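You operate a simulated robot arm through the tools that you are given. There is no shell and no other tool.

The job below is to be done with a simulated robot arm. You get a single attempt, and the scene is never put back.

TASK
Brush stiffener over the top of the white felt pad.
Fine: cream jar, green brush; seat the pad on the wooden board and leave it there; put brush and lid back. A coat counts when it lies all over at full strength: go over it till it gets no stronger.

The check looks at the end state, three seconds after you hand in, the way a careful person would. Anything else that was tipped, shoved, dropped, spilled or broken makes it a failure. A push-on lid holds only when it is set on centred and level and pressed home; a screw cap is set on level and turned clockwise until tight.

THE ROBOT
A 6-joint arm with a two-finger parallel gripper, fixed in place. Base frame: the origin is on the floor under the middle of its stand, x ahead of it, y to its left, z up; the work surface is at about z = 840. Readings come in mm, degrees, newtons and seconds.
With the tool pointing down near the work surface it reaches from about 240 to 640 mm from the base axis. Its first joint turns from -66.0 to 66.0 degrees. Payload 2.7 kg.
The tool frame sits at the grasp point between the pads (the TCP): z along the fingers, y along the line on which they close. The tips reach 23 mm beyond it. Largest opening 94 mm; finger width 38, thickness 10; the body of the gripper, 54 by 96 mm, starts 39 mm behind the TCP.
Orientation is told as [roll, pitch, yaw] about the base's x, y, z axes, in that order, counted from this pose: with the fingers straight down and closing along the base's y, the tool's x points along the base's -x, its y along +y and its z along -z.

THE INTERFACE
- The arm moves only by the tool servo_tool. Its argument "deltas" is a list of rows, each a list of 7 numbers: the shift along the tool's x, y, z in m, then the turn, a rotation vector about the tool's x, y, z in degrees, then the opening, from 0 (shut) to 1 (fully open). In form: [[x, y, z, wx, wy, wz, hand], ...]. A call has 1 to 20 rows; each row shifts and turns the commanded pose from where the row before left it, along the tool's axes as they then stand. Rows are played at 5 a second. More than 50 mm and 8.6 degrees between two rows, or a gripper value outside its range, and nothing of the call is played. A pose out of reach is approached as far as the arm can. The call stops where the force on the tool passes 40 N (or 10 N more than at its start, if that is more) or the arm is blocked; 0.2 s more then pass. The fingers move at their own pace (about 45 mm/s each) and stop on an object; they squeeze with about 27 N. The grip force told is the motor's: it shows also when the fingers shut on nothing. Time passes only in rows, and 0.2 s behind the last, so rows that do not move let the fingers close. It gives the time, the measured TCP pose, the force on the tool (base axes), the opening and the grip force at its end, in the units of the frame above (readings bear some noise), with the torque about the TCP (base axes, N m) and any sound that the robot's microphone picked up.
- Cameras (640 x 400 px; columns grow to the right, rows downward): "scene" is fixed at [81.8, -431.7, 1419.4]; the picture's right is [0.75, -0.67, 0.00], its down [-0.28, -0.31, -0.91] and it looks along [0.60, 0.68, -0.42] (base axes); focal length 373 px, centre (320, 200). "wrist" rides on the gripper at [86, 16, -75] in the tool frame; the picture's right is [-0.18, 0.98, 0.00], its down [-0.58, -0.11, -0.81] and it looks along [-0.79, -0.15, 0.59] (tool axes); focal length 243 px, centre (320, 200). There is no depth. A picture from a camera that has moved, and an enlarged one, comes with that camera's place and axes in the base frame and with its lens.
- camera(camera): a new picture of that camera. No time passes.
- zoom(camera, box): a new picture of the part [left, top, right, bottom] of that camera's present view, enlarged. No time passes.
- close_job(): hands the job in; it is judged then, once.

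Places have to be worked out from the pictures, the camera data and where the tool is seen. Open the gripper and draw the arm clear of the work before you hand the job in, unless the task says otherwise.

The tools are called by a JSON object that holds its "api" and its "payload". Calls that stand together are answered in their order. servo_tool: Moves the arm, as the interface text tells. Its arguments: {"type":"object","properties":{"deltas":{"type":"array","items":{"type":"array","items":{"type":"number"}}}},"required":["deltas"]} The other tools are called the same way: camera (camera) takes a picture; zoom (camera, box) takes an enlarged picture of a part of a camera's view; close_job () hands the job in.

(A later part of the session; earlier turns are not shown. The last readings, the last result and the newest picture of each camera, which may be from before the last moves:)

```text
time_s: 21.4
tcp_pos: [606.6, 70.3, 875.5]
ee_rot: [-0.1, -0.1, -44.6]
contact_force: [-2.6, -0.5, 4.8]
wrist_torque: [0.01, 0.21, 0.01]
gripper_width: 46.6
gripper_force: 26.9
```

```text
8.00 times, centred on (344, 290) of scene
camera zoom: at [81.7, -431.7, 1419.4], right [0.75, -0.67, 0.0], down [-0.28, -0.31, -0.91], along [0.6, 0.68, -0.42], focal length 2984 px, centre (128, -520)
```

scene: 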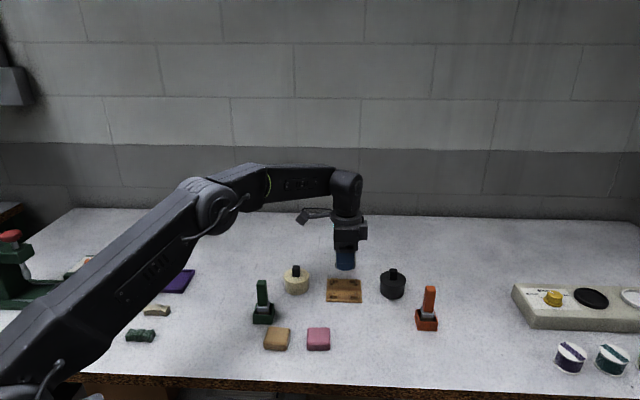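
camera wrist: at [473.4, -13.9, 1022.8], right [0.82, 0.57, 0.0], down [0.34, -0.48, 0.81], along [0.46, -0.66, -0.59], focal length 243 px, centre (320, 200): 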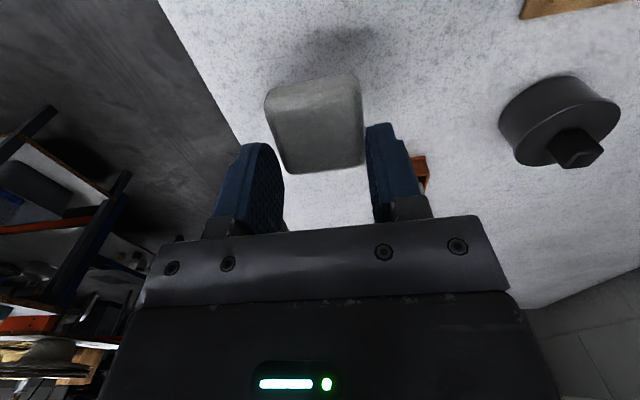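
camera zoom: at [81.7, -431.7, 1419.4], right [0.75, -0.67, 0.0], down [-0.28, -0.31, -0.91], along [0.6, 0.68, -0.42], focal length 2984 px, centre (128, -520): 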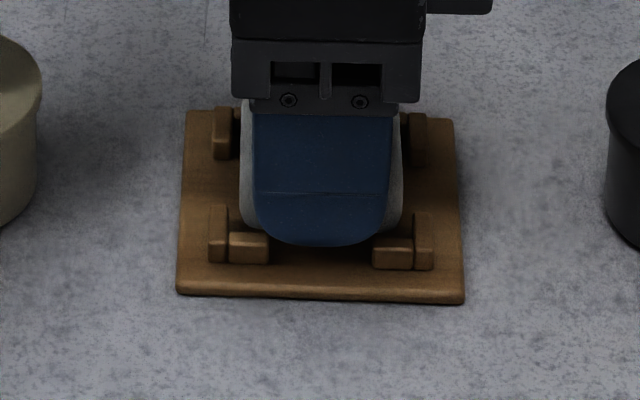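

Light contact (≈5 N) near the near-left corner. I enlarge to see whether it is the fingertip or the pad on a cleat.

{"api": "zoom", "payload": {"camera": "wrist", "box": [230, 80, 310, 150]}}

{"api": "zoom", "payload": {"camera": "wrist", "box": [335, 60, 415, 130]}}

{"api": "zoom", "payload": {"camera": "scene", "box": [326, 275, 366, 305]}}

```text
5.71 times, centred on (270, 115) of wrist
camera zoom: at [556.9, 142.8, 949.6], right [0.82, 0.57, 0.0], down [0.34, -0.48, 0.81], along [0.46, -0.66, -0.59], focal length 1386 px, centre (606, 686)
```

zoom: 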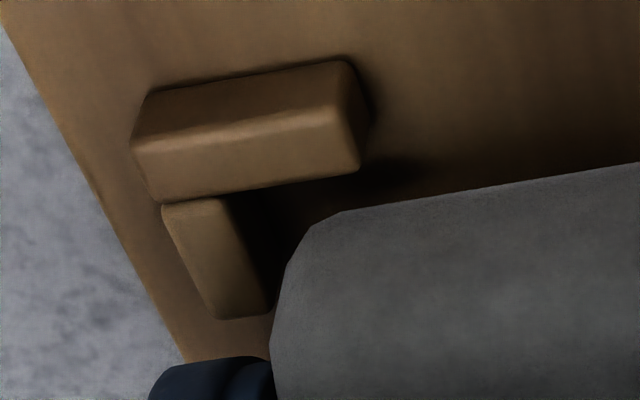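

```text
5.71 times, centred on (375, 95) of wrist
camera zoom: at [556.9, 142.8, 949.6], right [0.82, 0.57, 0.0], down [0.34, -0.48, 0.81], along [0.46, -0.66, -0.59], focal length 1386 px, centre (6, 800)
```

zoom: 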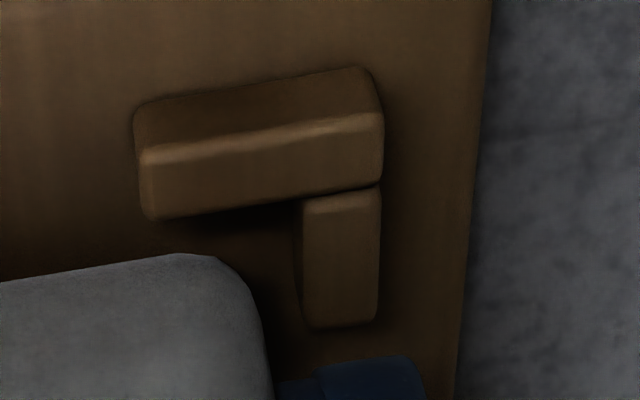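

```text
13.33 times, centred on (346, 290) of scene
camera zoom: at [81.7, -431.7, 1419.4], right [0.75, -0.67, 0.0], down [-0.28, -0.31, -0.91], along [0.6, 0.68, -0.42], focal length 4974 px, centre (-27, -1000)
```

zoom: 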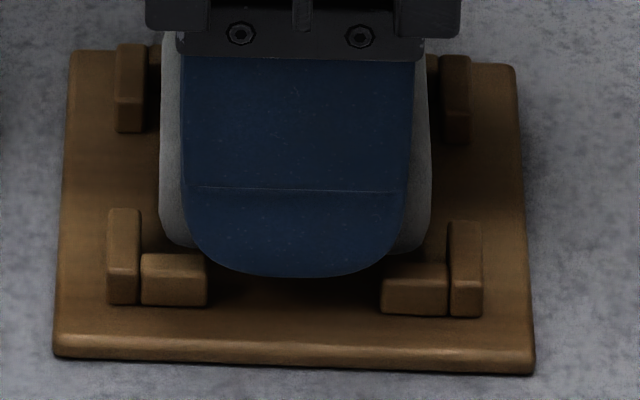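

The contact is most likely the rounded fingertip on the near-left cleat; the pad is centred (±27 mm to the cleats each side) with its bottom between them. I raise 1 mm to unload and then open gently.

{"api": "servo_tool", "payload": {"deltas": [[0, 0, -0.0012, 0, 0, 0, 0], [0, 0, 0, 0, 0, 0, 0.5], [0, 0, 0, 0, 0, 0, 0.55], [0, 0, 0, 0, 0, 0, 0.6], [0, 0, 0, 0, 0, 0, 0.65], [0, 0, 0, 0, 0, 0, 0.65]]}}

{"api": "zoom", "payload": {"camera": "wrist", "box": [180, 60, 460, 240]}}

{"api": "zoom", "payload": {"camera": "scene", "box": [326, 275, 366, 305]}}

```text
time_s: 22.8
tcp_pos: [606.7, 72.2, 878.0]
ee_rot: [0.0, -0.3, -44.5]
contact_force: [-0.5, 0.3, -0.2]
wrist_torque: [0.02, -0.01, -0.02]
gripper_width: 61.0
gripper_force: 0.0
```

```text
2.22 times, centred on (320, 150) of wrist
camera zoom: at [557.3, 143.1, 950.7], right [0.82, 0.57, 0.0], down [0.34, -0.48, 0.81], along [0.46, -0.66, -0.59], focal length 539 px, centre (320, 311)
```

zoom: 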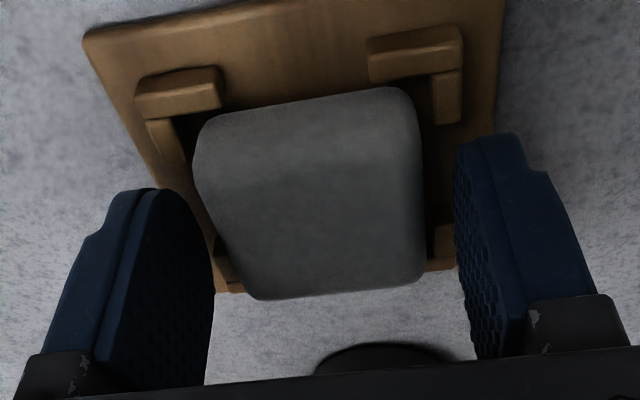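

```text
13.33 times, centred on (346, 290) of scene
camera zoom: at [81.8, -431.7, 1419.4], right [0.75, -0.67, 0.0], down [-0.28, -0.31, -0.91], along [0.6, 0.68, -0.42], focal length 4974 px, centre (-27, -1000)
```

zoom: 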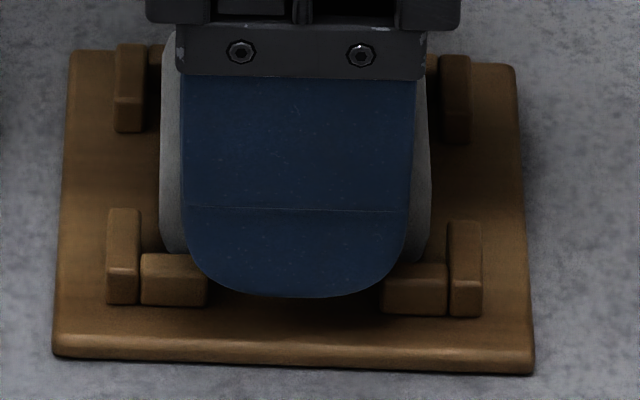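

The pad dropped into the recess. I lift straight up and inspect.

{"api": "servo_tool", "payload": {"deltas": [[0, 0, -0.01, 0, 0, 0, 0.65], [0, 0, -0.02, 0, 0, 0, 0.65], [0, 0, -0.03, 0, 0, 0, 0.65], [0, 0, -0.03, 0, 0, 0, 0.8], [0, 0, 0, 0, 0, 0, 1]]}}

{"api": "zoom", "payload": {"camera": "scene", "box": [312, 265, 376, 315]}}

{"api": "zoom", "payload": {"camera": "wrist", "box": [230, 20, 410, 150]}}

```text
time_s: 24.0
tcp_pos: [605.3, 72.3, 968.0]
ee_rot: [0.0, -0.1, -44.4]
contact_force: [0.0, -0.1, -0.5]
wrist_torque: [-0.02, 0.01, -0.02]
gripper_width: 93.9
gripper_force: 0.1
```

```text
8.00 times, centred on (344, 290) of scene
camera zoom: at [81.8, -431.7, 1419.4], right [0.75, -0.67, 0.0], down [-0.28, -0.31, -0.91], along [0.6, 0.68, -0.42], focal length 2984 px, centre (128, -520)
```

zoom: 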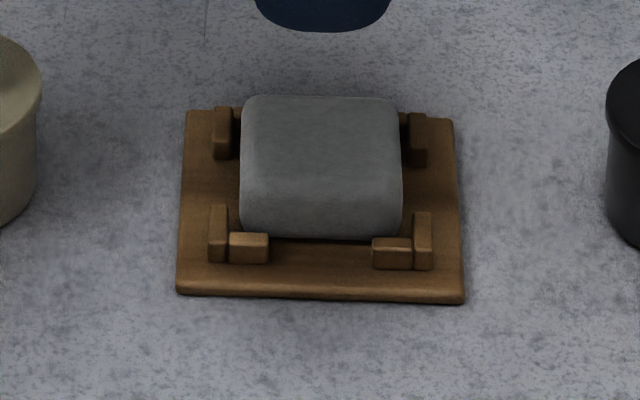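

```text
3.08 times, centred on (320, 85) of wrist
camera zoom: at [554.8, 143.8, 1041.9], right [0.82, 0.57, 0.0], down [0.34, -0.48, 0.81], along [0.46, -0.66, -0.59], focal length 746 px, centre (320, 554)
```

zoom: 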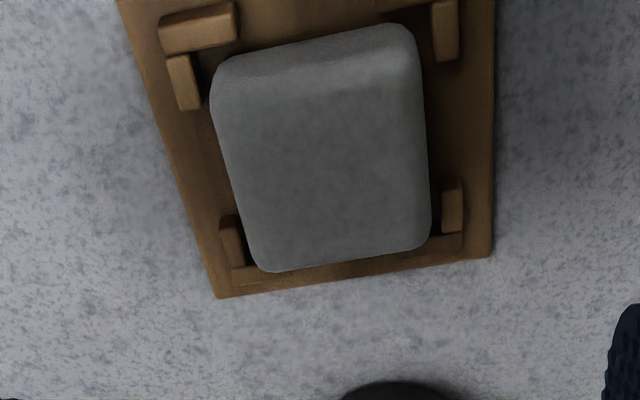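

The pad is seated flat between the cleats. Next the lid: I move the open gripper above the cream jar to look at its knob from the wrist camera.

{"api": "servo_tool", "payload": {"deltas": [[0.01, 0, -0.02, 0, 0, 0, 1], [0.025, 0.002, -0.005, 0, 0, 0, 1], [0.025, 0.002, 0, 0, 0, 0, 1], [0.025, 0.002, 0, 0, 0, 0, 1], [0.02, 0.002, 0, 0, 0, 0, 1], [0.01, 0.0015, 0, 0, 0, 0, 1], [0, 0, 0, 0, 0, 0, 1]]}}

{"api": "camera", "payload": {"camera": "wrist"}}

{"api": "zoom", "payload": {"camera": "scene", "box": [230, 220, 390, 320]}}

```text
time_s: 25.6
tcp_pos: [531.2, 160.2, 992.8]
ee_rot: [0.0, -0.1, -44.4]
contact_force: [0.8, -0.1, -0.8]
wrist_torque: [0.02, -0.02, -0.01]
gripper_width: 94.1
gripper_force: 0.1
```

```text
taken
camera wrist: at [480.8, 231.5, 1066.6], right [0.82, 0.57, 0.0], down [0.34, -0.48, 0.81], along [0.46, -0.66, -0.59], focal length 243 px, centre (320, 200)
```

wrist: 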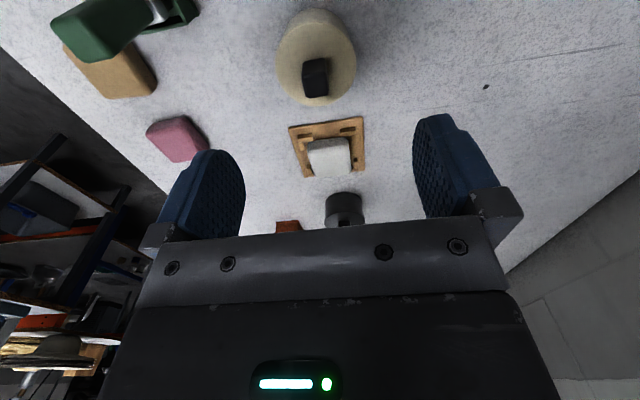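

```text
4.00 times, centred on (310, 270) of scene
camera zoom: at [81.9, -431.7, 1419.4], right [0.75, -0.67, 0.0], down [-0.28, -0.31, -0.91], along [0.6, 0.68, -0.42], focal length 1492 px, centre (360, -80)
```

zoom: 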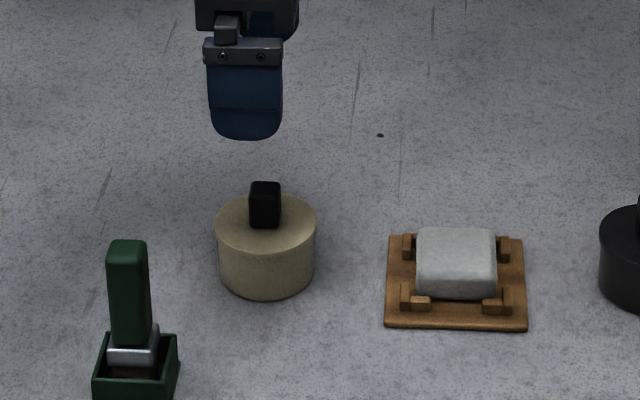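

{"api": "zoom", "payload": {"camera": "wrist", "box": [262, 0, 372, 110]}}

{"api": "zoom", "payload": {"camera": "wrist", "box": [40, 0, 230, 120]}}

```text
3.64 times, centred on (317, 55) of wrist
camera zoom: at [480.8, 231.5, 1066.6], right [0.82, 0.57, 0.0], down [0.34, -0.48, 0.81], along [0.46, -0.66, -0.59], focal length 882 px, centre (331, 727)
```

zoom: 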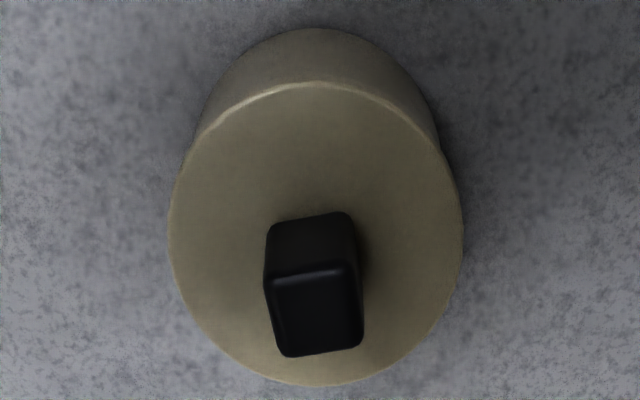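

```text
3.33 times, centred on (135, 60) of wrist
camera zoom: at [480.8, 231.5, 1066.6], right [0.82, 0.57, 0.0], down [0.34, -0.48, 0.81], along [0.46, -0.66, -0.59], focal length 809 px, centre (937, 667)
```

zoom: 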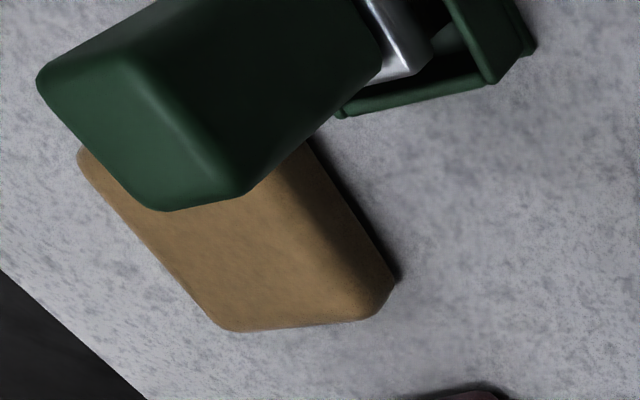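

Knob is ~16 mm square, top near z≈897, lid surface ≈876; it lies about 4 mm to tool -y. I centre on it and go down to z≈935 for a check.

{"api": "servo_tool", "payload": {"deltas": [[-0.001, -0.002, 0.01, 0, 0, 0, 1], [-0.0005, -0.002, 0.02, 0, 0, 0, 1], [0, 0, 0.015, 0, 0, 0, 1], [0, 0, 0.01, 0, 0, 0, 0.7], [0, 0, 0, 0, 0, 0, 0.5], [0, 0, 0, 0, 0, 0, 0.5]]}}

{"api": "zoom", "payload": {"camera": "wrist", "box": [210, 20, 430, 200]}}

{"api": "zoom", "payload": {"camera": "scene", "box": [264, 245, 328, 305]}}

```text
time_s: 27.0
tcp_pos: [530.2, 154.2, 937.0]
ee_rot: [0.1, -0.1, -44.5]
contact_force: [0.3, 0.4, 0.8]
wrist_torque: [0.0, 0.02, 0.01]
gripper_width: 47.1
gripper_force: 0.1
```

```text
2.22 times, centred on (320, 110) of wrist
camera zoom: at [479.9, 225.8, 1011.2], right [0.82, 0.57, 0.0], down [0.34, -0.48, 0.81], along [0.46, -0.66, -0.59], focal length 539 px, centre (320, 400)
```

zoom: 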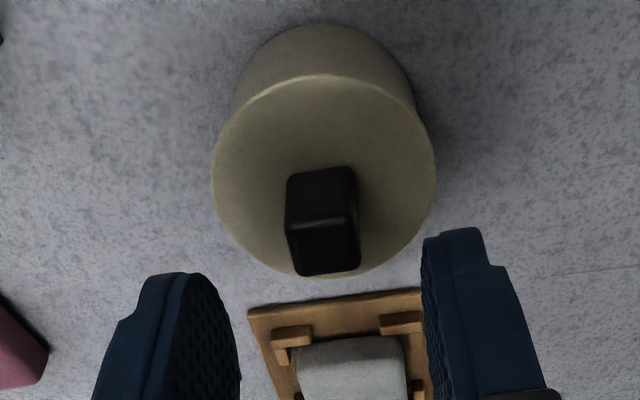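

```text
6.67 times, centred on (296, 275) of scene
camera zoom: at [81.8, -431.7, 1419.4], right [0.75, -0.67, 0.0], down [-0.28, -0.31, -0.91], along [0.6, 0.68, -0.42], focal length 2487 px, centre (480, -300)
```

zoom: 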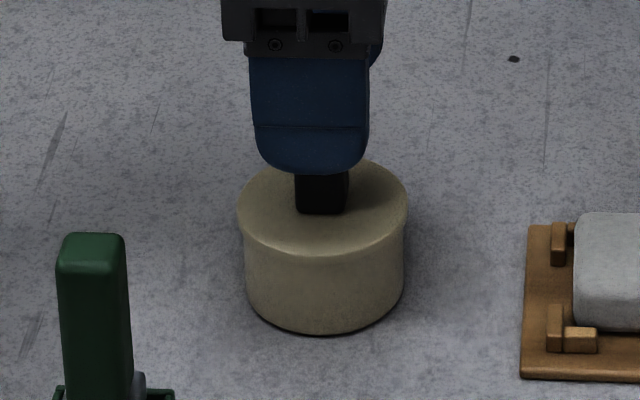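

The knob is about centred between the fingers (within ~1 mm). I descend to TCP z≈908, with tips a little above the lid surface.

{"api": "servo_tool", "payload": {"deltas": [[0.0008, 0.0008, 0.01, 0, 0, 0, 0.5], [0, 0, 0.01, 0, 0, 0, 0.5], [0, 0, 0.008, 0, 0, 0, 0.5], [0, 0, 0, 0, 0, 0, 0.5]]}}

{"api": "zoom", "payload": {"camera": "wrist", "box": [210, 40, 430, 220]}}

{"api": "zoom", "payload": {"camera": "scene", "box": [264, 245, 328, 305]}}

```text
time_s: 28.0
tcp_pos: [531.1, 155.4, 910.0]
ee_rot: [0.0, -0.1, -44.6]
contact_force: [0.3, -0.7, 0.3]
wrist_torque: [-0.01, -0.01, -0.03]
gripper_width: 47.1
gripper_force: 0.2
```

```text
2.22 times, centred on (320, 130) of wrist
camera zoom: at [479.6, 227.4, 983.0], right [0.82, 0.57, 0.0], down [0.34, -0.48, 0.81], along [0.46, -0.66, -0.59], focal length 539 px, centre (320, 356)
```

zoom: 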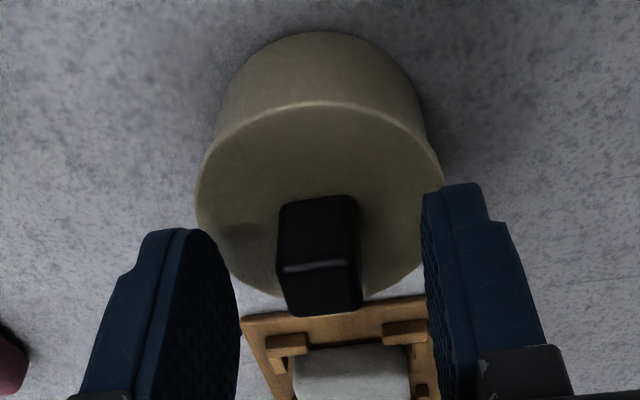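

```text
6.67 times, centred on (296, 275) of scene
camera zoom: at [81.9, -431.7, 1419.4], right [0.75, -0.67, 0.0], down [-0.28, -0.31, -0.91], along [0.6, 0.68, -0.42], focal length 2487 px, centre (480, -300)
```

zoom: 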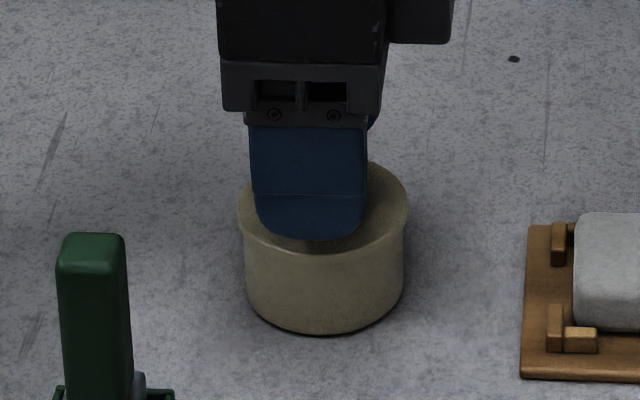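

Good: the knob is between the fingers. I lower 4 mm more and close on it.

{"api": "servo_tool", "payload": {"deltas": [[0.001, 0, 0.002, 0, 0, 0, 0.5], [0, 0, 0.002, 0, 0, 0, 0.5], [0, 0, 0, 0, 0, 0, 0.3], [0, 0, 0, 0, 0, 0, 0.15], [0, 0, 0, 0, 0, 0, 0], [0, 0, 0, 0, 0, 0, 0], [0, 0, 0, 0, 0, 0, 0], [0, 0, 0, 0, 0, 0, 0]]}}

{"api": "zoom", "payload": {"camera": "wrist", "box": [210, 40, 430, 220]}}

{"api": "zoom", "payload": {"camera": "scene", "box": [264, 245, 328, 305]}}

```text
time_s: 29.8
tcp_pos: [528.7, 157.1, 905.7]
ee_rot: [-0.1, -0.2, -44.5]
contact_force: [0.4, 0.6, 0.0]
wrist_torque: [0.01, 0.0, -0.05]
gripper_width: 17.1
gripper_force: 27.2
heard: snap
```

```text
2.22 times, centred on (320, 130) of wrist
camera zoom: at [479.4, 228.6, 979.0], right [0.82, 0.57, 0.0], down [0.34, -0.48, 0.81], along [0.46, -0.66, -0.59], focal length 539 px, centre (320, 356)
```

zoom: 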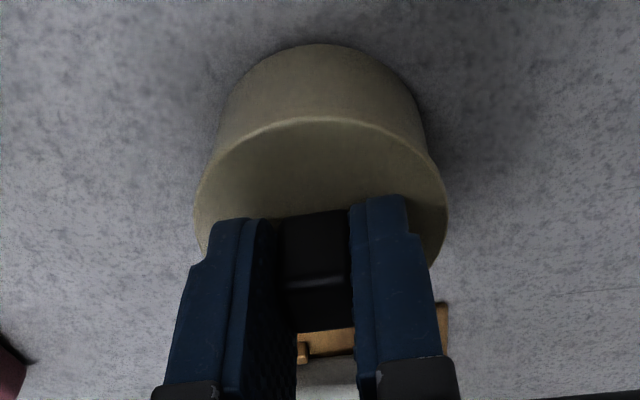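

```text
6.67 times, centred on (296, 275) of scene
camera zoom: at [81.9, -431.7, 1419.4], right [0.75, -0.67, 0.0], down [-0.28, -0.31, -0.91], along [0.6, 0.68, -0.42], focal length 2487 px, centre (480, -300)
```

zoom: 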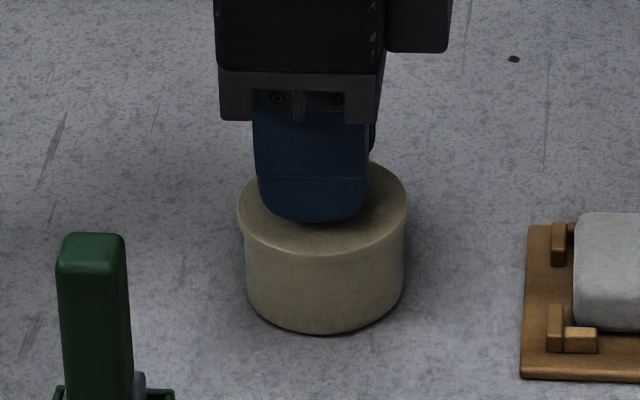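

Gripped the knob (17 mm); a "snap" was heard, so it seems a push-on lid that just came loose. I pull up gently a few mm and watch the force.

{"api": "servo_tool", "payload": {"deltas": [[0, 0, -0.001, 0, 0, 0, 0], [0, 0, -0.001, 0, 0, 0, 0], [0, 0, -0.001, 0, 0, 0, 0], [0, 0, 0, 0, 0, 0, 0]]}}

{"api": "zoom", "payload": {"camera": "scene", "box": [264, 245, 328, 305]}}

{"api": "zoom", "payload": {"camera": "wrist", "box": [210, 40, 430, 220]}}

```text
time_s: 30.8
tcp_pos: [530.7, 155.7, 909.0]
ee_rot: [-0.1, -0.1, -44.4]
contact_force: [0.6, -0.9, -0.5]
wrist_torque: [-0.02, 0.0, 0.02]
gripper_width: 16.9
gripper_force: 26.7
```

```text
6.67 times, centred on (296, 275) of scene
camera zoom: at [81.9, -431.7, 1419.4], right [0.75, -0.67, 0.0], down [-0.28, -0.31, -0.91], along [0.6, 0.68, -0.42], focal length 2487 px, centre (480, -300)
```

zoom: 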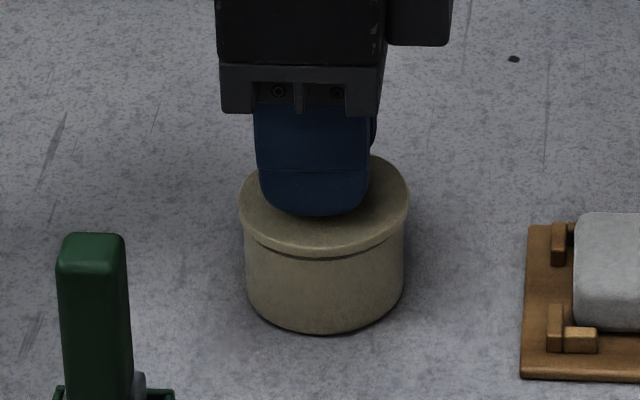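

```text
2.22 times, centred on (320, 130) of wrist
camera zoom: at [479.6, 228.2, 981.8], right [0.82, 0.57, 0.0], down [0.34, -0.48, 0.81], along [0.46, -0.66, -0.59], focal length 539 px, centre (320, 356)
```

zoom: 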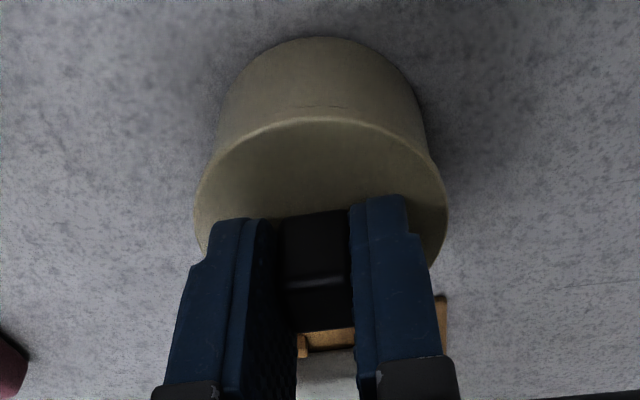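

The lid lifts off freely while the jar stays put. I raise it clear and carry it along tool +x by 105 mm to a free spot near [455,230].

{"api": "servo_tool", "payload": {"deltas": [[0, 0, -0.005, 0, 0, 0, 0], [0, 0, -0.01, 0, 0, 0, 0], [0, 0, -0.01, 0, 0, 0, 0], [0, 0, -0.01, 0, 0, 0, 0], [0, 0, -0.002, 0, 0, 0, 0], [0.005, 0, 0, 0, 0, 0, 0], [0.01, 0, 0, 0, 0, 0, 0], [0.015, 0, 0, 0, 0, 0, 0], [0.015, 0, 0, 0, 0, 0, 0], [0.015, 0, 0, 0, 0, 0, 0], [0.015, 0, 0, 0, 0, 0, 0], [0.015, 0, 0, 0, 0, 0, 0], [0.01, 0, 0, 0, 0, 0, 0], [0.005, 0, 0, 0, 0, 0, 0], [0, 0, 0, 0, 0, 0, 0]]}}

{"api": "zoom", "payload": {"camera": "scene", "box": [210, 210, 350, 330]}}

{"api": "camera", "payload": {"camera": "wrist"}}

```text
time_s: 34.0
tcp_pos: [454.1, 230.6, 945.5]
ee_rot: [0.0, -0.1, -44.5]
contact_force: [0.7, 1.1, -1.1]
wrist_torque: [0.03, 0.01, 0.0]
gripper_width: 17.2
gripper_force: 27.6
```

```text
3.33 times, centred on (280, 270) of scene
camera zoom: at [81.9, -431.7, 1419.4], right [0.75, -0.67, 0.0], down [-0.28, -0.31, -0.91], along [0.6, 0.68, -0.42], focal length 1243 px, centre (453, -33)
```

zoom: 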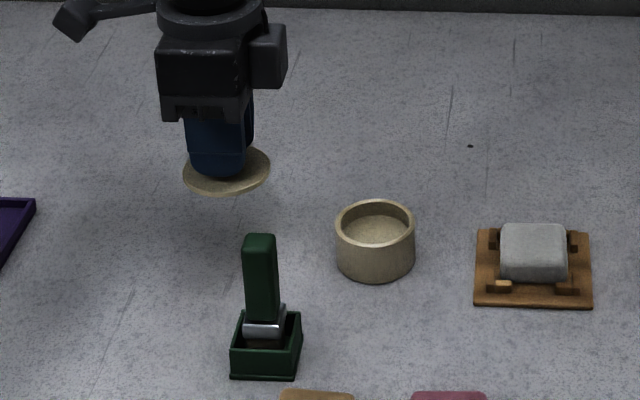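

```text
taken
camera wrist: at [404.5, 301.6, 1019.0], right [0.82, 0.57, 0.0], down [0.34, -0.48, 0.81], along [0.46, -0.66, -0.59], focal length 243 px, centre (320, 200)
```

wrist: 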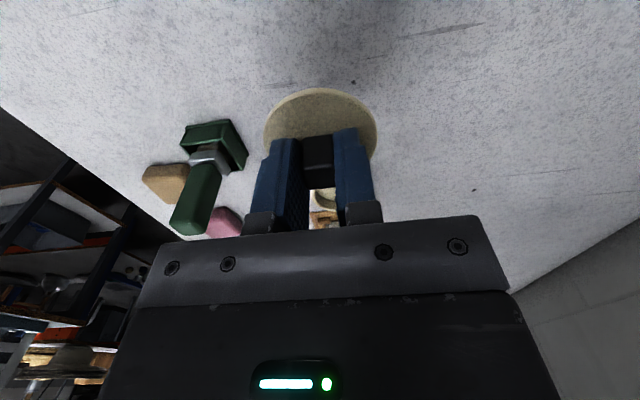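

The lid is a thin disc, held level. I lower it 60 mm, then approach the table in small steps.

{"api": "servo_tool", "payload": {"deltas": [[0, 0, 0.005, 0, 0, 0, 0], [0, 0, 0.012, 0, 0, 0, 0], [0, 0, 0.015, 0, 0, 0, 0], [0, 0, 0.015, 0, 0, 0, 0], [0, 0, 0.008, 0, 0, 0, 0], [0, 0, 0.005, 0, 0, 0, 0], [0, 0, 0, 0, 0, 0, 0]]}}

{"api": "zoom", "payload": {"camera": "scene", "box": [220, 245, 290, 305]}}

{"api": "zoom", "payload": {"camera": "wrist", "box": [220, 60, 420, 220]}}

```text
time_s: 35.6
tcp_pos: [454.1, 228.7, 885.7]
ee_rot: [-0.1, 0.0, -44.5]
contact_force: [0.5, -0.2, -0.7]
wrist_torque: [-0.02, 0.01, 0.03]
gripper_width: 17.1
gripper_force: 27.0
```

```text
6.67 times, centred on (255, 275) of scene
camera zoom: at [81.9, -431.7, 1419.4], right [0.75, -0.67, 0.0], down [-0.28, -0.31, -0.91], along [0.6, 0.68, -0.42], focal length 2487 px, centre (753, -300)
```

zoom: 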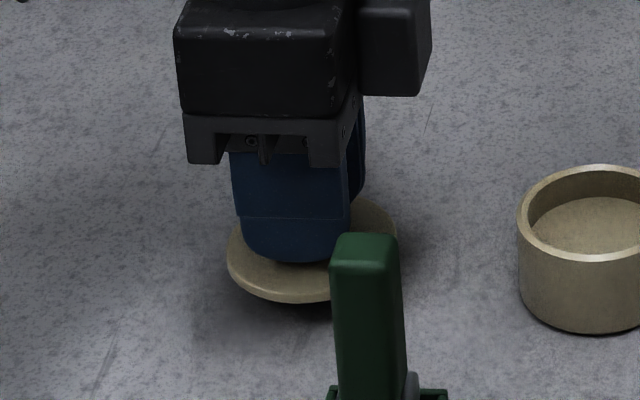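

```text
2.50 times, centred on (320, 140) of wrist
camera zoom: at [404.2, 301.6, 958.4], right [0.82, 0.57, 0.0], down [0.34, -0.48, 0.81], along [0.46, -0.66, -0.59], focal length 606 px, centre (320, 350)
```

zoom: 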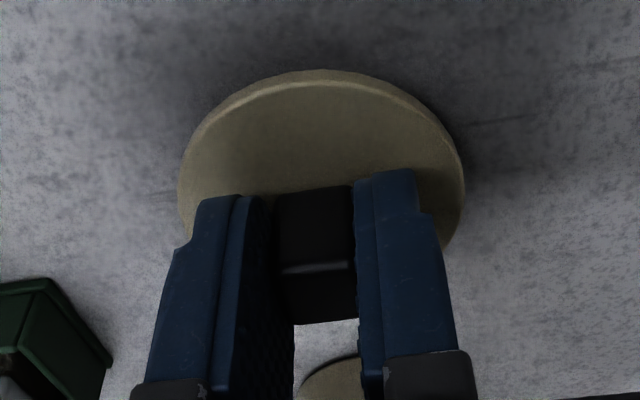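

About 8–10 mm remain. I lower in 1.5 mm steps, checking the force.

{"api": "servo_tool", "payload": {"deltas": [[0, 0, 0.002, 0, 0, 0, 0], [0, 0, 0.002, 0, 0, 0, 0], [0, 0, 0.0015, 0, 0, 0, 0], [0, 0, 0, 0, 0, 0, 0]]}}

{"api": "zoom", "payload": {"camera": "scene", "box": [220, 245, 290, 305]}}

```text
time_s: 36.6
tcp_pos: [455.3, 230.5, 879.0]
ee_rot: [0.0, 0.0, -44.5]
contact_force: [-0.7, 0.2, 0.1]
wrist_torque: [0.0, 0.03, 0.01]
gripper_width: 17.1
gripper_force: 27.4
```

```text
6.67 times, centred on (255, 275) of scene
camera zoom: at [81.9, -431.7, 1419.4], right [0.75, -0.67, 0.0], down [-0.28, -0.31, -0.91], along [0.6, 0.68, -0.42], focal length 2487 px, centre (753, -300)
```

zoom: 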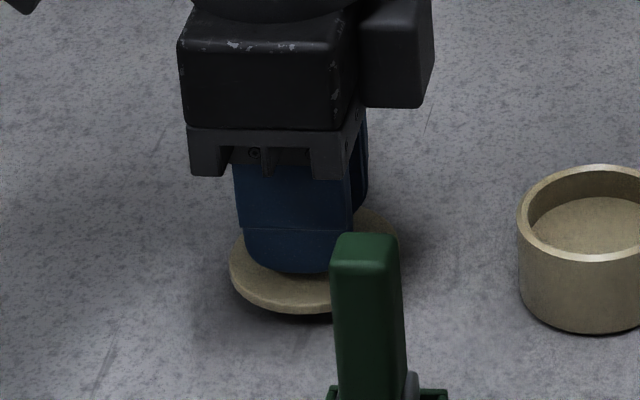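

{"api": "servo_tool", "payload": {"deltas": [[0, 0, 0.001, 0, 0, 0, 0], [0, 0, 0.001, 0, 0, 0, 0], [0, 0, 0, 0, 0, 0, 0]]}}

{"api": "zoom", "payload": {"camera": "scene", "box": [235, 260, 275, 295]}}

```text
time_s: 37.4
tcp_pos: [455.1, 230.0, 877.5]
ee_rot: [-0.1, -0.1, -44.5]
contact_force: [0.0, -0.3, -0.6]
wrist_torque: [0.02, -0.01, -0.04]
gripper_width: 17.2
gripper_force: 27.0
```

```text
11.43 times, centred on (255, 278) of scene
camera zoom: at [81.9, -431.7, 1419.4], right [0.75, -0.67, 0.0], down [-0.28, -0.31, -0.91], along [0.6, 0.68, -0.42], focal length 4263 px, centre (1063, -686)
```

zoom: 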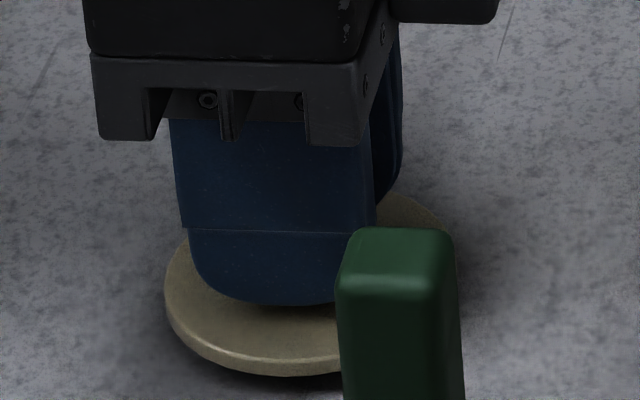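

No contact yet (force ≈0). I continue in 1 mm steps.

{"api": "servo_tool", "payload": {"deltas": [[0, 0, 0.001, 0, 0, 0, 0], [0, 0, 0.001, 0, 0, 0, 0], [0, 0, 0, 0, 0, 0, 0]]}}

{"api": "zoom", "payload": {"camera": "scene", "box": [235, 260, 275, 295]}}

```text
time_s: 38.2
tcp_pos: [454.2, 230.4, 875.5]
ee_rot: [0.0, -0.1, -44.6]
contact_force: [0.3, 0.5, 0.5]
wrist_torque: [0.0, -0.02, 0.01]
gripper_width: 16.8
gripper_force: 26.5
```

```text
11.43 times, centred on (255, 278) of scene
camera zoom: at [81.9, -431.7, 1419.4], right [0.75, -0.67, 0.0], down [-0.28, -0.31, -0.91], along [0.6, 0.68, -0.42], focal length 4263 px, centre (1063, -686)
```

zoom: 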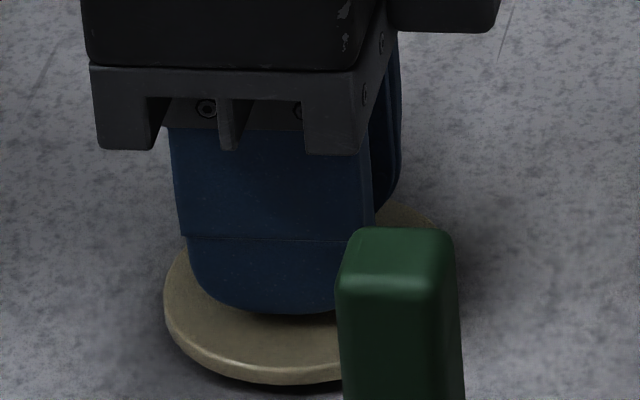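

Nearly down. Two more 1 mm steps.

{"api": "servo_tool", "payload": {"deltas": [[0, 0, 0.001, 0, 0, 0, 0], [0, 0, 0, 0, 0, 0, 0]]}}

{"api": "servo_tool", "payload": {"deltas": [[0, 0, 0.001, 0, 0, 0, 0], [0, 0, 0, 0, 0, 0, 0]]}}

{"api": "zoom", "payload": {"camera": "scene", "box": [235, 260, 275, 295]}}

```text
time_s: 38.8
tcp_pos: [454.4, 229.5, 875.2]
ee_rot: [0.0, -0.3, -44.5]
contact_force: [-3.1, 0.6, 5.4]
wrist_torque: [0.03, 0.08, -0.02]
gripper_width: 17.0
gripper_force: 27.0
```

```text
time_s: 39.4
tcp_pos: [455.2, 230.7, 875.4]
ee_rot: [0.1, -0.2, -44.5]
contact_force: [-2.3, -1.9, 17.8]
wrist_torque: [-0.08, 0.13, -0.01]
gripper_width: 17.2
gripper_force: 26.8
```

```text
11.43 times, centred on (255, 278) of scene
camera zoom: at [81.5, -431.9, 1419.3], right [0.75, -0.67, 0.0], down [-0.28, -0.31, -0.91], along [0.6, 0.68, -0.42], focal length 4263 px, centre (1063, -686)
```

zoom: 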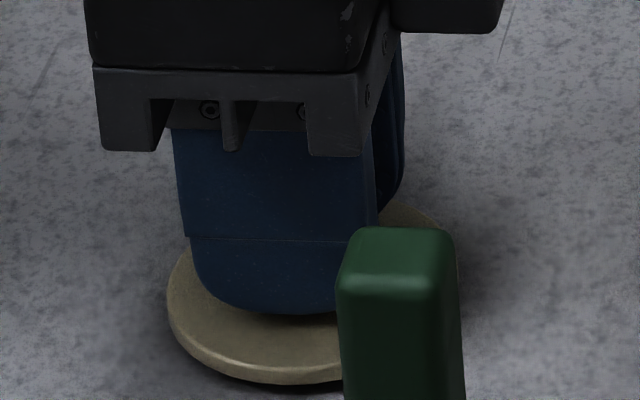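

Contact made (18 N). I back off 1.2 mm, open, and rise clear of the lid.

{"api": "servo_tool", "payload": {"deltas": [[0, 0, -0.0012, 0, 0, 0, 0], [0, 0, 0, 0, 0, 0, 0.2], [0, 0, 0, 0, 0, 0, 0.3], [0, 0, 0, 0, 0, 0, 0.4], [0, 0, 0, 0, 0, 0, 0.5], [0, 0, 0, 0, 0, 0, 0.5]]}}

{"api": "servo_tool", "payload": {"deltas": [[0, 0, -0.01, 0, 0, 0, 0.5], [0, 0, -0.02, 0, 0, 0, 0.5], [0, 0, -0.03, 0, 0, 0, 0.5], [0, 0, -0.03, 0, 0, 0, 0.5], [0, 0, -0.03, 0, 0, 0, 0.5], [0, 0, -0.0105, 0, 0, 0, 0.5], [0, 0, 0, 0, 0, 0, 0.5]]}}

{"api": "zoom", "payload": {"camera": "scene", "box": [220, 235, 300, 335]}}

{"api": "camera", "payload": {"camera": "wrist"}}

```text
time_s: 40.8
tcp_pos: [455.0, 230.6, 875.3]
ee_rot: [0.0, -0.1, -44.5]
contact_force: [0.4, -0.1, 0.2]
wrist_torque: [0.01, -0.04, -0.01]
gripper_width: 47.0
gripper_force: 0.0
```

```text
time_s: 42.4
tcp_pos: [453.8, 231.9, 1004.8]
ee_rot: [0.0, 0.0, -44.5]
contact_force: [0.0, -0.2, 0.1]
wrist_torque: [-0.01, 0.02, 0.01]
gripper_width: 47.1
gripper_force: 0.1
```

```text
4.00 times, centred on (260, 285) of scene
camera zoom: at [81.8, -431.7, 1419.4], right [0.75, -0.67, 0.0], down [-0.28, -0.31, -0.91], along [0.6, 0.68, -0.42], focal length 1492 px, centre (560, -140)
```

zoom: 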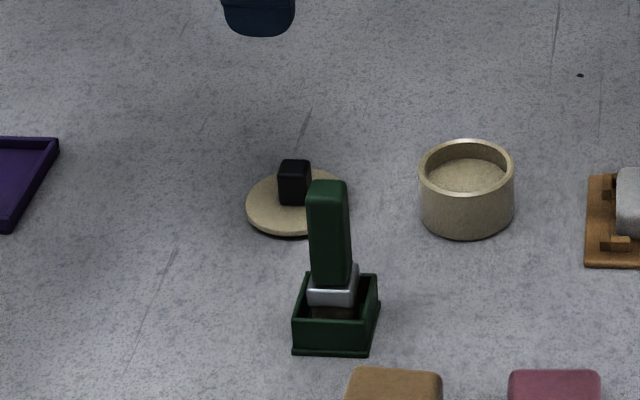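

```text
taken
camera wrist: at [403.1, 303.1, 1078.8], right [0.82, 0.57, 0.0], down [0.34, -0.48, 0.81], along [0.46, -0.66, -0.59], focal length 243 px, centre (320, 200)
```

wrist: 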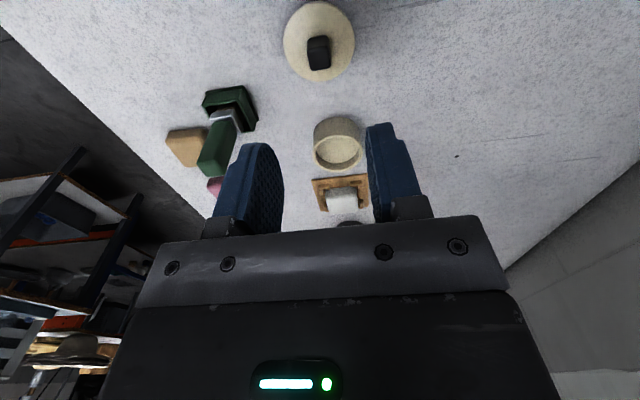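

The lid rests safely on the table. Now I move above the green brush, staying at z≈1005, to align with its handle.

{"api": "servo_tool", "payload": {"deltas": [[-0.01, -0.025, 0, 0, 0, 0, 0.5], [-0.01, -0.025, 0, 0, 0, 0, 0.5], [-0.01, -0.025, 0, 0, 0, 0, 0.6], [-0.01, -0.02, 0, 0, 0, 0, 0.6], [-0.005, -0.0108, 0, 0, 0, 0, 0.6], [0, 0, 0, 0, 0, 0, 0.6]]}}

{"api": "camera", "payload": {"camera": "wrist"}}

{"api": "zoom", "payload": {"camera": "scene", "box": [220, 215, 310, 335]}}

```text
time_s: 43.8
tcp_pos: [413.9, 122.9, 1005.2]
ee_rot: [0.0, -0.1, -44.6]
contact_force: [-0.1, 0.0, 0.8]
wrist_torque: [0.02, 0.03, -0.01]
gripper_width: 56.0
gripper_force: 0.0
```

```text
taken
camera wrist: at [363.2, 194.4, 1078.5], right [0.82, 0.57, 0.0], down [0.34, -0.48, 0.81], along [0.46, -0.66, -0.59], focal length 243 px, centre (320, 200)
```

wrist: 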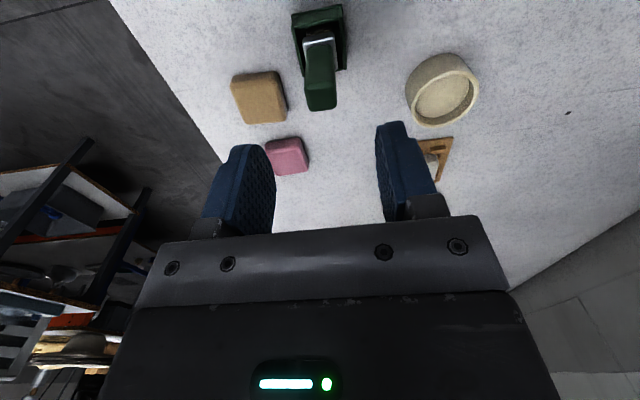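

```text
3.33 times, centred on (265, 275) of scene
camera zoom: at [81.8, -431.7, 1419.4], right [0.75, -0.67, 0.0], down [-0.28, -0.31, -0.91], along [0.6, 0.68, -0.42], focal length 1243 px, centre (503, -50)
```

zoom: 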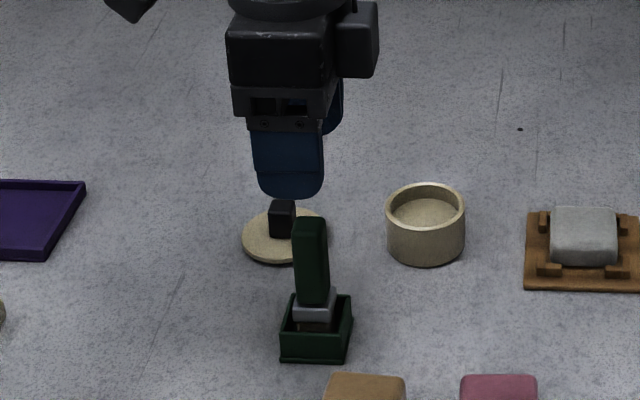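

{"api": "zoom", "payload": {"camera": "wrist", "box": [270, 0, 370, 120]}}

{"api": "zoom", "payload": {"camera": "wrist", "box": [390, 40, 490, 140]}}

```text
3.33 times, centred on (320, 60) of wrist
camera zoom: at [363.2, 194.4, 1078.5], right [0.82, 0.57, 0.0], down [0.34, -0.48, 0.81], along [0.46, -0.66, -0.59], focal length 809 px, centre (320, 667)
```

zoom: 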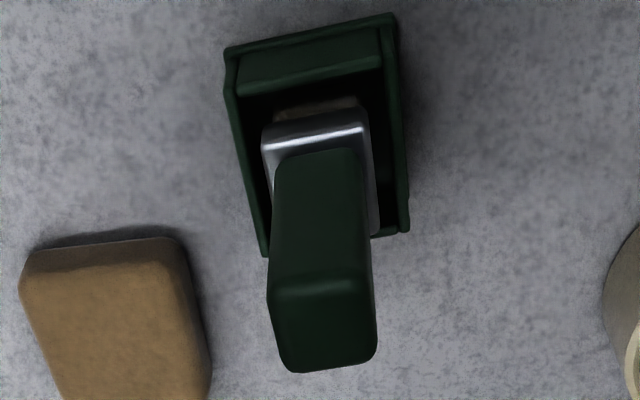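

```text
4.00 times, centred on (440, 90) of wrist
camera zoom: at [363.2, 194.4, 1078.5], right [0.82, 0.57, 0.0], down [0.34, -0.48, 0.81], along [0.46, -0.66, -0.59], focal length 970 px, centre (-160, 640)
```

zoom: 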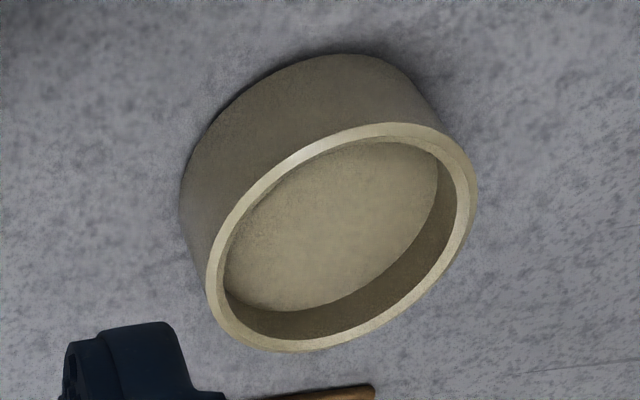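

I enlarge the scene view of the handle for a more exact lateral position.

{"api": "zoom", "payload": {"camera": "scene", "box": [240, 275, 290, 330]}}

```text
7.27 times, centred on (265, 302) of scene
camera zoom: at [81.8, -431.7, 1419.4], right [0.75, -0.67, 0.0], down [-0.28, -0.31, -0.91], along [0.6, 0.68, -0.42], focal length 2713 px, centre (720, -546)
```

zoom: 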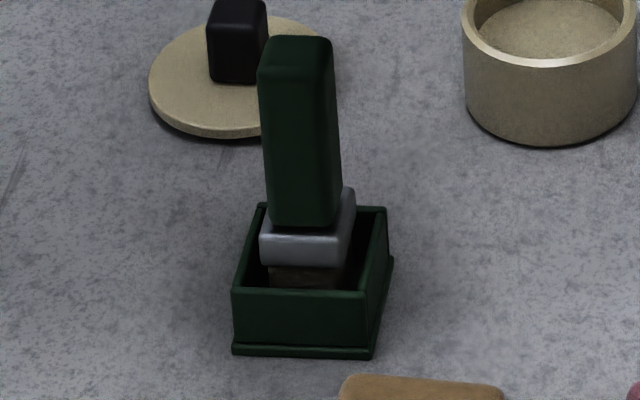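

Handle spans z≈883–938, centred within ~1–2 mm of the TCP. I shift slightly and descend to z≈955 for a check of the finger clearance.

{"api": "servo_tool", "payload": {"deltas": [[0.001, 0.001, 0.01, 0, 0, 0, 0.6], [0, 0, 0.02, 0, 0, 0, 0.6], [0, 0, 0.02, 0, 0, 0, 0.6], [0, 0, 0, 0, 0, 0, 0.6]]}}

{"api": "zoom", "payload": {"camera": "wrist", "box": [210, 0, 430, 200]}}

{"api": "zoom", "payload": {"camera": "scene", "box": [240, 255, 290, 330]}}

```text
time_s: 44.8
tcp_pos: [413.5, 124.2, 955.5]
ee_rot: [0.0, -0.1, -44.5]
contact_force: [-0.8, 0.2, 0.6]
wrist_torque: [0.0, 0.0, 0.0]
gripper_width: 56.4
gripper_force: 0.1
```

```text
2.00 times, centred on (320, 100) of wrist
camera zoom: at [363.1, 195.7, 1028.1], right [0.82, 0.57, 0.0], down [0.34, -0.48, 0.81], along [0.46, -0.66, -0.59], focal length 485 px, centre (320, 400)
```

zoom: 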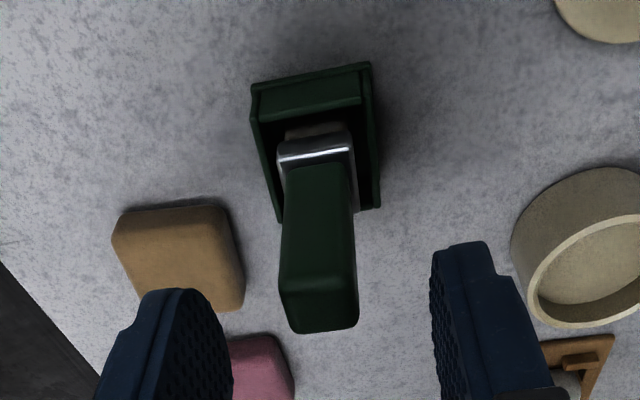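

```text
5.33 times, centred on (265, 292) of scene
camera zoom: at [81.9, -431.7, 1419.4], right [0.75, -0.67, 0.0], down [-0.28, -0.31, -0.91], along [0.6, 0.68, -0.42], focal length 1990 px, centre (613, -293)
```

zoom: 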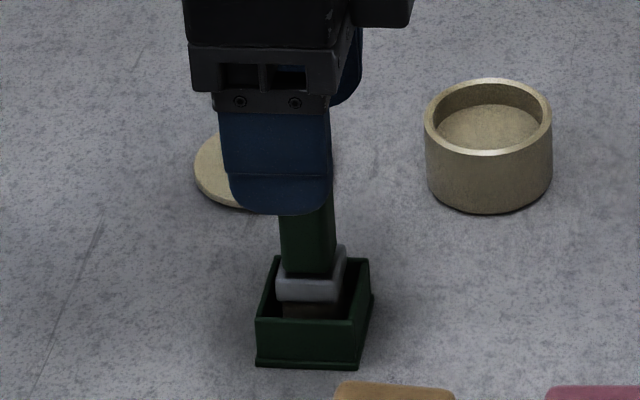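

Aligned within about 1 mm. I descend to TCP z≈912 and close on the handle.

{"api": "servo_tool", "payload": {"deltas": [[0.001, 0.0005, 0.01, 0, 0, 0, 0.6], [0, 0, 0.015, 0, 0, 0, 0.6], [0, 0, 0.012, 0, 0, 0, 0.6], [0, 0, 0.0065, 0, 0, 0, 0.6], [0, 0, 0, 0, 0, 0, 0.4], [0, 0, 0, 0, 0, 0, 0.3], [0, 0, 0, 0, 0, 0, 0.2], [0, 0, 0, 0, 0, 0, 0], [0, 0, 0, 0, 0, 0, 0], [0, 0, 0, 0, 0, 0, 0], [0, 0, 0, 0, 0, 0, 0]]}}

{"api": "zoom", "payload": {"camera": "wrist", "box": [210, 0, 430, 200]}}

{"api": "zoom", "payload": {"camera": "scene", "box": [240, 265, 290, 330]}}

```text
time_s: 47.2
tcp_pos: [414.2, 125.5, 912.8]
ee_rot: [0.0, -0.2, -44.6]
contact_force: [0.0, -0.1, -0.8]
wrist_torque: [0.0, 0.0, 0.03]
gripper_width: 19.5
gripper_force: 27.3
```

```text
2.00 times, centred on (320, 100) of wrist
camera zoom: at [363.4, 197.1, 986.3], right [0.82, 0.57, 0.0], down [0.34, -0.48, 0.81], along [0.46, -0.66, -0.59], focal length 485 px, centre (320, 400)
```

zoom: 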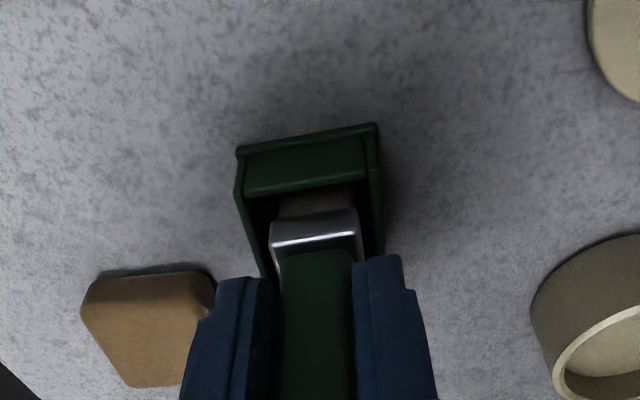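

```text
6.15 times, centred on (265, 298) of scene
camera zoom: at [81.9, -431.7, 1419.4], right [0.75, -0.67, 0.0], down [-0.28, -0.31, -0.91], along [0.6, 0.68, -0.42], focal length 2296 px, centre (658, -400)
```

zoom: 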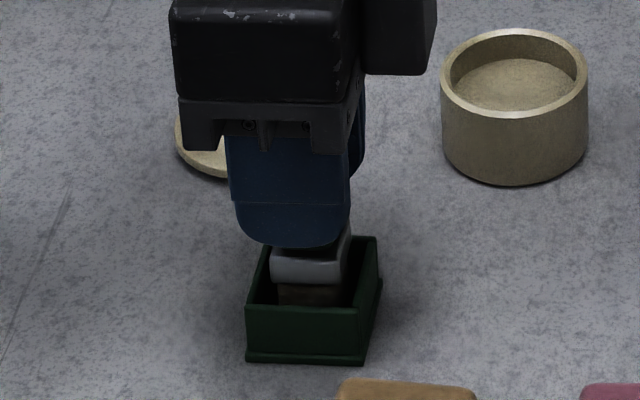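

Handle gripped (19.5 mm). I lift the brush slowly straight out of its stand.

{"api": "servo_tool", "payload": {"deltas": [[0, 0, -0.003, 0, 0, 0, 0], [0, 0, -0.005, 0, 0, 0, 0], [0, 0, -0.008, 0, 0, 0, 0], [0, 0, -0.01, 0, 0, 0, 0], [0, 0, -0.01, 0, 0, 0, 0], [0, 0, -0.01, 0, 0, 0, 0], [0, 0, -0.01, 0, 0, 0, 0], [0, 0, -0.004, 0, 0, 0, 0], [0, 0, 0, 0, 0, 0, 0]]}}

{"api": "zoom", "payload": {"camera": "scene", "box": [230, 235, 300, 330]}}

{"api": "zoom", "payload": {"camera": "wrist", "box": [210, 0, 430, 200]}}

```text
time_s: 49.2
tcp_pos: [412.8, 126.2, 972.4]
ee_rot: [0.0, 0.0, -44.5]
contact_force: [0.1, 0.9, -1.4]
wrist_torque: [0.02, 0.01, -0.02]
gripper_width: 19.3
gripper_force: 27.6
```

```text
4.21 times, centred on (265, 282) of scene
camera zoom: at [81.9, -431.7, 1419.4], right [0.75, -0.67, 0.0], down [-0.28, -0.31, -0.91], along [0.6, 0.68, -0.42], focal length 1571 px, centre (552, -147)
```

zoom: 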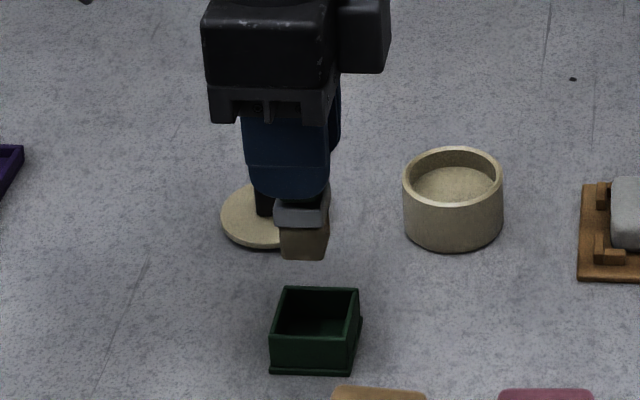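

```text
2.00 times, centred on (320, 100) of wrist
camera zoom: at [361.5, 197.3, 1046.1], right [0.82, 0.57, 0.0], down [0.34, -0.48, 0.81], along [0.46, -0.66, -0.59], focal length 485 px, centre (320, 400)
```

zoom: 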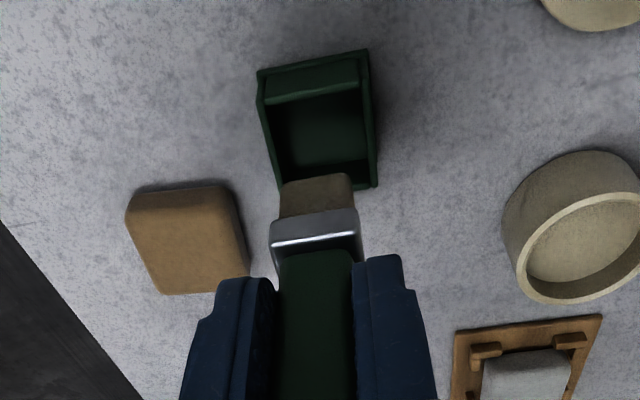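

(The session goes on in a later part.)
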